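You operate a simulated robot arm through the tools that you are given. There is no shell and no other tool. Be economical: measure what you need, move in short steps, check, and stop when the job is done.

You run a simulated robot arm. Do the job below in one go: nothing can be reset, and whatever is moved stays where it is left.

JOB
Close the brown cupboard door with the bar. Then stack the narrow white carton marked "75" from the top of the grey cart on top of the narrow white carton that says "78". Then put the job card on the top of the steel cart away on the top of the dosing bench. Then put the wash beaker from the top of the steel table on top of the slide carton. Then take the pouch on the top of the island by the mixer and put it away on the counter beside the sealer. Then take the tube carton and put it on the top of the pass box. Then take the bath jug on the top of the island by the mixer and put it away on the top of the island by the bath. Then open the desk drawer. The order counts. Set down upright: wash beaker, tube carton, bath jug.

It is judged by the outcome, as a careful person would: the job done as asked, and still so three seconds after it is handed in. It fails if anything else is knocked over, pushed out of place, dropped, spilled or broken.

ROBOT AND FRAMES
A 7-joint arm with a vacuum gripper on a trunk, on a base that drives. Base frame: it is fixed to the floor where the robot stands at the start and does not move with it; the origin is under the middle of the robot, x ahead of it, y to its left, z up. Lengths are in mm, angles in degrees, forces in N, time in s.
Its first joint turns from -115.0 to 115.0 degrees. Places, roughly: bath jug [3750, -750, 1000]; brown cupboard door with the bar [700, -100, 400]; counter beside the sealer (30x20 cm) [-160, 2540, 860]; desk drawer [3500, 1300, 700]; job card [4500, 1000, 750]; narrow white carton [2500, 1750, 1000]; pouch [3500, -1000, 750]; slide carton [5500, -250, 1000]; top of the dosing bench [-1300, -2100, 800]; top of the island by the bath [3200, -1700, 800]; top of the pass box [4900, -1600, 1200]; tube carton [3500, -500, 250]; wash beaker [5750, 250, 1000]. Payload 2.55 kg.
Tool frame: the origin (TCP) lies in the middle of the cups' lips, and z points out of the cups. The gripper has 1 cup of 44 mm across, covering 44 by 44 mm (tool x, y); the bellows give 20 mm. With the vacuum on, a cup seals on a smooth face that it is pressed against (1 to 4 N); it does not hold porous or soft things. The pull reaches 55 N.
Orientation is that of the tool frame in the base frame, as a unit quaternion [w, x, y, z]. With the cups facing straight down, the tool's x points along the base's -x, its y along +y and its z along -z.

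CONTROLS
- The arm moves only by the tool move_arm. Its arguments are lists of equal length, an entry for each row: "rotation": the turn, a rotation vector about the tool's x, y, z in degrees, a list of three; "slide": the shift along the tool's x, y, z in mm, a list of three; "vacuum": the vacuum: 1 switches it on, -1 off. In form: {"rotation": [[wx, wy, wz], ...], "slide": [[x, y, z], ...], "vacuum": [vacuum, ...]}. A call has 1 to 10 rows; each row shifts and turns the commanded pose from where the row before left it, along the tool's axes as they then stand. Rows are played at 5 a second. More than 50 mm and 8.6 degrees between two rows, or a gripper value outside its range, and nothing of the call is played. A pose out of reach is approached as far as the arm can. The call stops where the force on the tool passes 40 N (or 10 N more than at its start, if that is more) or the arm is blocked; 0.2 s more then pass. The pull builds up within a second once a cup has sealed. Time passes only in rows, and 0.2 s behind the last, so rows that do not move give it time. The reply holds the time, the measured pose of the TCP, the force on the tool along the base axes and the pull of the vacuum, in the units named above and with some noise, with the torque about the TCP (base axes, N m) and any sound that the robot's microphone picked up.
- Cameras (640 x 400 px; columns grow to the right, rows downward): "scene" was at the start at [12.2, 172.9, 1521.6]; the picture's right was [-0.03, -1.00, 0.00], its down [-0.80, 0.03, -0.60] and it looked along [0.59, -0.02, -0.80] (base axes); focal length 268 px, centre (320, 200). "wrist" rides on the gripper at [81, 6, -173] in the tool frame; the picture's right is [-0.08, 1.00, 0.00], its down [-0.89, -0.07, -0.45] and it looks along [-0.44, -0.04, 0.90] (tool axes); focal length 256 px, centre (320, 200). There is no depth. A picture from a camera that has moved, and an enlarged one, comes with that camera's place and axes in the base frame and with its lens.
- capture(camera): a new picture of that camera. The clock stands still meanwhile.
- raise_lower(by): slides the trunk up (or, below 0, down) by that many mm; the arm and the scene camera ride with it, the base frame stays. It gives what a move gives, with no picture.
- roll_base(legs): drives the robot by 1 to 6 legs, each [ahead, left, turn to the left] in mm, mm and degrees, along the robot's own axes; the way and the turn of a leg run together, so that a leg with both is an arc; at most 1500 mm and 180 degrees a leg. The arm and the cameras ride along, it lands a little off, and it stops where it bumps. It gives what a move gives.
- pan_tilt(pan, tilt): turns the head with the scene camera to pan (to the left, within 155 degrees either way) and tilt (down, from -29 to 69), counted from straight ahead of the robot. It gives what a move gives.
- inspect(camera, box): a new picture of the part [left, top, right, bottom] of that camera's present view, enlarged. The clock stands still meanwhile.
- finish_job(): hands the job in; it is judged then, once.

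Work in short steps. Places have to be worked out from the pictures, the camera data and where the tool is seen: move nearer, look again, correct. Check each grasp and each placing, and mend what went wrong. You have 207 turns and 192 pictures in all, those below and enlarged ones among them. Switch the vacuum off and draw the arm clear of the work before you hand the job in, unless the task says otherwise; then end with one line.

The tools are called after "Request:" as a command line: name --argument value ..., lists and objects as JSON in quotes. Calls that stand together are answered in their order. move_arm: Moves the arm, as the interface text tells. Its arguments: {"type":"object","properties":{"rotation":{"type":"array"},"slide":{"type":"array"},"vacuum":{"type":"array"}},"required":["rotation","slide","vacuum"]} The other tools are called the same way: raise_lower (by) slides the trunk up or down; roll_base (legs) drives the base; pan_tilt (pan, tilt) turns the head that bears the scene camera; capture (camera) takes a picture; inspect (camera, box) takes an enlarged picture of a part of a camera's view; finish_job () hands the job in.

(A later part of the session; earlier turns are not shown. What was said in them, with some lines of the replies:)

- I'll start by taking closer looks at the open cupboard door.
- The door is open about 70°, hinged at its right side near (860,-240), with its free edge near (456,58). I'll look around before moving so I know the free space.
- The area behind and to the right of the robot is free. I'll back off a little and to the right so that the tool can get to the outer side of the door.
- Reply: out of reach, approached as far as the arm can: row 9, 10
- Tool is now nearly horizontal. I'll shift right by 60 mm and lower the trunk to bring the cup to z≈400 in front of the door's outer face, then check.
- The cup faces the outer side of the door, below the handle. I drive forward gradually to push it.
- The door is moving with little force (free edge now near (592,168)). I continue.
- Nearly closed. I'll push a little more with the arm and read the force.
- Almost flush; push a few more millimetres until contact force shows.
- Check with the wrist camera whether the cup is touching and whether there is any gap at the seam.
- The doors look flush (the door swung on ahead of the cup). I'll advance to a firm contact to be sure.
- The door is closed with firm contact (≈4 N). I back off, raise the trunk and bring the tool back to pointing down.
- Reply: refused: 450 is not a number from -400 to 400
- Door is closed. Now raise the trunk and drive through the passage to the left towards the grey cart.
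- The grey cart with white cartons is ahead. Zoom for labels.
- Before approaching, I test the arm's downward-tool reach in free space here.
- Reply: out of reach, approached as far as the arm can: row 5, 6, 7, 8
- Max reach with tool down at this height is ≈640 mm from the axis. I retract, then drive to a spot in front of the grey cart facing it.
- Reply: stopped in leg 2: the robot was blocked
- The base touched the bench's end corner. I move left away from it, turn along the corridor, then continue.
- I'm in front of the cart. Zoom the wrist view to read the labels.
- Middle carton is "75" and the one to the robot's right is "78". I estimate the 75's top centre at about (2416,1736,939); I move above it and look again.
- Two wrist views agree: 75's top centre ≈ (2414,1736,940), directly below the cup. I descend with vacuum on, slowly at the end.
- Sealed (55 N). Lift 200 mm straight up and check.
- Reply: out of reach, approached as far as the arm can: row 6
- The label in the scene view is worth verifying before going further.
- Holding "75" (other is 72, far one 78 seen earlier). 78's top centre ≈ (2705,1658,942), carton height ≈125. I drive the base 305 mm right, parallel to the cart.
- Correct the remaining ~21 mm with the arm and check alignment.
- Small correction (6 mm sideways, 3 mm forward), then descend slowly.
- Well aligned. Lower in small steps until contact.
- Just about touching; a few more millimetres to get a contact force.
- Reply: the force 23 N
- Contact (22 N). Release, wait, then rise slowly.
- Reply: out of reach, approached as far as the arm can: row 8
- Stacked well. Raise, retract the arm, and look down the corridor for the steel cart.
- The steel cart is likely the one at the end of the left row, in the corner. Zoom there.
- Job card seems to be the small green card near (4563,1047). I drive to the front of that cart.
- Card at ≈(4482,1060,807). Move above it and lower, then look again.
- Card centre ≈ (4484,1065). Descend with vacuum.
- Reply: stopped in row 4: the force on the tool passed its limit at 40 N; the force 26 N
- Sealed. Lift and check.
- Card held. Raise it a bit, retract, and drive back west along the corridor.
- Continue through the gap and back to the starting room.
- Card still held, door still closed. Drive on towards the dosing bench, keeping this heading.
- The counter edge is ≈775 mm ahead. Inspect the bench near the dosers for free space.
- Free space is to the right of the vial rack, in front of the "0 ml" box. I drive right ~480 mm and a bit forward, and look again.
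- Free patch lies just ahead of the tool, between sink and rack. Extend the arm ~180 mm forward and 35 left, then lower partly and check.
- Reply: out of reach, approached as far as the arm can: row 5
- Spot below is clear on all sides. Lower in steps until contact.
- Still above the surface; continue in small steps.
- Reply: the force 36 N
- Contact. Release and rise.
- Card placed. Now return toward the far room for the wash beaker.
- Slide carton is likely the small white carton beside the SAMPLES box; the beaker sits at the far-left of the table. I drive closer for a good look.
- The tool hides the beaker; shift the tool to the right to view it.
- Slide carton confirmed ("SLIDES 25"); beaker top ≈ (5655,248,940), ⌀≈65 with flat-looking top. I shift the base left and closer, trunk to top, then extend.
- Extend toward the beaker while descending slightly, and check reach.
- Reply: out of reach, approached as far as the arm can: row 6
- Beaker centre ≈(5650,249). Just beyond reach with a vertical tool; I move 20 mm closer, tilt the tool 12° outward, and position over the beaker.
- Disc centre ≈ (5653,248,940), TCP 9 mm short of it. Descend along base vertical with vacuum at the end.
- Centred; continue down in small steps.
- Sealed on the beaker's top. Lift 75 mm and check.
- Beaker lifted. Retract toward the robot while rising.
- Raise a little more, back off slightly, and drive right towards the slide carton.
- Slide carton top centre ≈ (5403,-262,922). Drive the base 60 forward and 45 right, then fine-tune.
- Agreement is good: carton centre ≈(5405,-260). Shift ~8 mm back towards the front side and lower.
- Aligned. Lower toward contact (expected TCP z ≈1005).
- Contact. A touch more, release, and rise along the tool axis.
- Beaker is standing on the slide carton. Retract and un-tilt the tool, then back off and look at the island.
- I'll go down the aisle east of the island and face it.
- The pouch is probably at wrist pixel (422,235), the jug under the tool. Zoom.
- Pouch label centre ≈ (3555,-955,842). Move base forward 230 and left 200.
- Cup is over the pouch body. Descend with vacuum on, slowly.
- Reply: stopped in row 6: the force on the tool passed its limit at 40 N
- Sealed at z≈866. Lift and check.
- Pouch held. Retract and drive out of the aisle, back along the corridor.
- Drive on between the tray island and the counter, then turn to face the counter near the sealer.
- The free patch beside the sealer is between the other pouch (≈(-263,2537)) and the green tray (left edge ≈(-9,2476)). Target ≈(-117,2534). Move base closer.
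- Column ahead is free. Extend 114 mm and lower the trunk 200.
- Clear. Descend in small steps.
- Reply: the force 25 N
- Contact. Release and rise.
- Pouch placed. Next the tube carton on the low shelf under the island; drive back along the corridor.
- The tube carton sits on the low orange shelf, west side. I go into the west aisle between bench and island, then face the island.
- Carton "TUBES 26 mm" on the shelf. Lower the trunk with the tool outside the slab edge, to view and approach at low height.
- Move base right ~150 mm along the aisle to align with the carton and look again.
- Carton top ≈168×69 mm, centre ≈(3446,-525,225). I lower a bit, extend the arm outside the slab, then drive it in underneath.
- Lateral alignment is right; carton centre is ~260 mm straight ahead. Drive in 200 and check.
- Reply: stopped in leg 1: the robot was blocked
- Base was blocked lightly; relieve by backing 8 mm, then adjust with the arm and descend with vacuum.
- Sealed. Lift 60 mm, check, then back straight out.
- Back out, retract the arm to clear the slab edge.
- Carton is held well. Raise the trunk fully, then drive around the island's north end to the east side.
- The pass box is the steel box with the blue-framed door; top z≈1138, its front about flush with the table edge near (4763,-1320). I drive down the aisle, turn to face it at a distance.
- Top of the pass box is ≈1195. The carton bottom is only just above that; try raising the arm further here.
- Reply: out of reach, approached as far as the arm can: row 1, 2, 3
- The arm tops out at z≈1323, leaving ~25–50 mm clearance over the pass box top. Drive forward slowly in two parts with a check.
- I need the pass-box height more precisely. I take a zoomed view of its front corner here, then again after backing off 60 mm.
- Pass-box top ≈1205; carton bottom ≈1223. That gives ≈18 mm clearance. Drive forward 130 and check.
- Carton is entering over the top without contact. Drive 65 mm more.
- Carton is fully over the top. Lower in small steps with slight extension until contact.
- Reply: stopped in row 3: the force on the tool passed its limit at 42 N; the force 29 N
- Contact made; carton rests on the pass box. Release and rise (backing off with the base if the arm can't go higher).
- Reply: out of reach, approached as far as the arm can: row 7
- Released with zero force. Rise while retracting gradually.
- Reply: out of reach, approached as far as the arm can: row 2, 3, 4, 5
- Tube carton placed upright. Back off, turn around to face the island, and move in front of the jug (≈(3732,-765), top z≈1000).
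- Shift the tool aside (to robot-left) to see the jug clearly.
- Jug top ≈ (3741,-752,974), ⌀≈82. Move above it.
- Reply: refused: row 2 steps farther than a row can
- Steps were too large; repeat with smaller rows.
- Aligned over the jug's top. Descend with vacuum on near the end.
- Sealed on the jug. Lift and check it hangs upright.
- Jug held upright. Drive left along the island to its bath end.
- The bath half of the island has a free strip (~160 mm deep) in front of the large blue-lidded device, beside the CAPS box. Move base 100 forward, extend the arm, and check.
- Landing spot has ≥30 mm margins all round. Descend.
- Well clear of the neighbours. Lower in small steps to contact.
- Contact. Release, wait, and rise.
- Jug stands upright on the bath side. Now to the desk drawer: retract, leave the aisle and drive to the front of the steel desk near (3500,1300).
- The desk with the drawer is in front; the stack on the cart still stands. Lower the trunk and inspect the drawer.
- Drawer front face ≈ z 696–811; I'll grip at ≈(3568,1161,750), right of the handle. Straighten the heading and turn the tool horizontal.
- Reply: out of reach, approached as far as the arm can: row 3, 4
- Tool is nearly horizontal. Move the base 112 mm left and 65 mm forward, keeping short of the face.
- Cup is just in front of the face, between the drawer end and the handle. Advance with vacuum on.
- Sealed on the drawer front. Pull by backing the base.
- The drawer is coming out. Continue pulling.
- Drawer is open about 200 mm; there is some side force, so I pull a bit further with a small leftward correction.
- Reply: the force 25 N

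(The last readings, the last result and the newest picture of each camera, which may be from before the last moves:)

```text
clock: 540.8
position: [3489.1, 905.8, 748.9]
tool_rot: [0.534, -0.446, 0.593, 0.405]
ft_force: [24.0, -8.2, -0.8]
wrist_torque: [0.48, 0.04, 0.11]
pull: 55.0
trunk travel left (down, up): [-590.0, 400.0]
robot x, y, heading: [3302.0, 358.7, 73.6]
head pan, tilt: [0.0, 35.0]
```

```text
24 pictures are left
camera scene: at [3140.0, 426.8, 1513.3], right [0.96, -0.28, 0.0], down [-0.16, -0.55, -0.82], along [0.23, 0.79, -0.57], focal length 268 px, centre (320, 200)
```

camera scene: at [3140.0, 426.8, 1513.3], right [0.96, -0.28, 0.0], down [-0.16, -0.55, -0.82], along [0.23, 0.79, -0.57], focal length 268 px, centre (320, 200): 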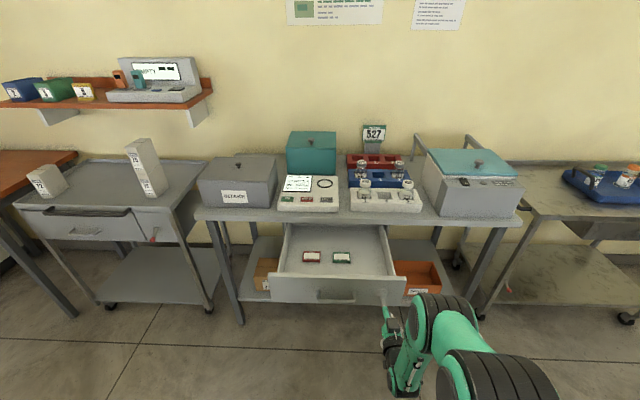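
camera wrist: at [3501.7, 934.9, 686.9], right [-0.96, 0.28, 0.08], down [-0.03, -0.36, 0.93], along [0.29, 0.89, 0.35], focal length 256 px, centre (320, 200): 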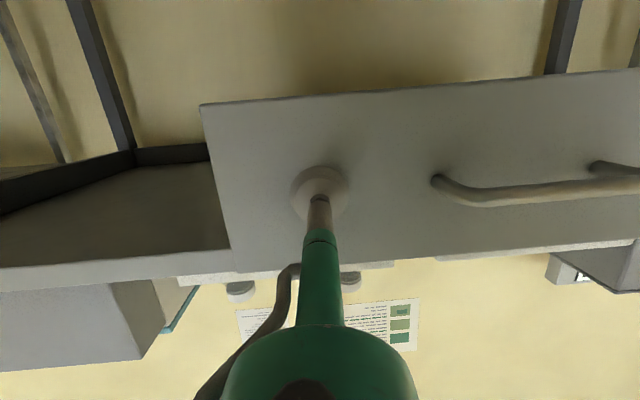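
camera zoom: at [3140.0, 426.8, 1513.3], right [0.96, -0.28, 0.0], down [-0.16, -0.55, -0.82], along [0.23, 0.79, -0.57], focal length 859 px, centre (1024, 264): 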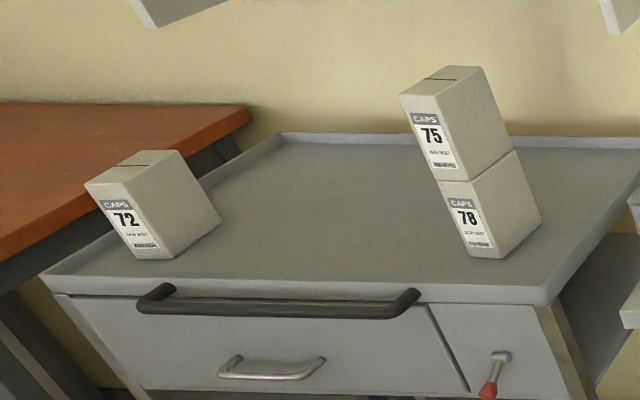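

Stack is fine; drawer open ≈265 mm. Relieve the side force with a little more pull, then release.

Request:
roll_base --legs '[[-40, -6, 0]]'

Request:
move_arm --rotation '[[0, 0, 0], [0, 0, 0], [0, 0, 0], [0, 0, 0]]' --slide '[[0, 0, 0], [0, 0, 0], [0, 0, 0], [0, 0, 0]]' --vacuum '[-1, -1, -1, -1]'

Request:
roll_base --legs '[[-120, 0, 0]]'

Request:
capture --camera "scene"

```text
clock: 541.7
position: [3477.4, 866.4, 748.9]
tool_rot: [0.532, -0.452, 0.589, 0.407]
ft_force: [-21.8, 6.7, 0.1]
wrist_torque: [0.38, -0.17, -0.51]
pull: 54.8
trunk travel left (down, up): [-590.0, 400.0]
robot x, y, heading: [3293.1, 311.5, 73.9]
head pan, tilt: [0.0, 35.0]
```

```text
clock: 542.7
position: [3476.3, 866.0, 747.3]
tool_rot: [0.531, -0.451, 0.591, 0.406]
ft_force: [0.3, -0.2, -0.5]
wrist_torque: [0.03, 0.01, -0.02]
pull: 0.0
trunk travel left (down, up): [-590.0, 400.0]
robot x, y, heading: [3292.8, 313.5, 74.1]
head pan, tilt: [0.0, 35.0]
```

```text
clock: 544.0
position: [3444.9, 747.8, 749.9]
tool_rot: [0.532, -0.451, 0.59, 0.407]
ft_force: [0.2, -0.4, 0.2]
wrist_torque: [0.0, 0.06, 0.02]
pull: 0.1
trunk travel left (down, up): [-590.0, 400.0]
robot x, y, heading: [3262.1, 195.5, 73.7]
head pan, tilt: [0.0, 35.0]
```

```text
23 pictures are left
camera scene: at [3096.4, 268.4, 1512.9], right [0.96, -0.28, 0.0], down [-0.16, -0.55, -0.82], along [0.23, 0.79, -0.57], focal length 268 px, centre (320, 200)
```

scene: 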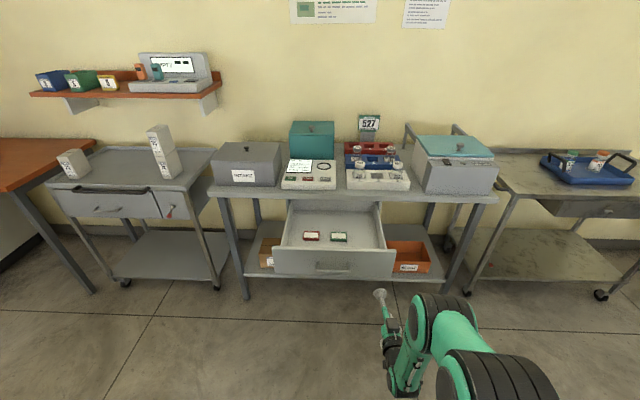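

The drawer is open and everything else I can see is in place; the arm is clear and the vacuum is off. Handing in.

Request:
finish_job

```text
The job is handed in.
```

All eight steps were done in the order given and the job is handed in. In the last views I took of each, the wash beaker, tube carton and bath jug stood upright, and the desk drawer was open about 300 mm.
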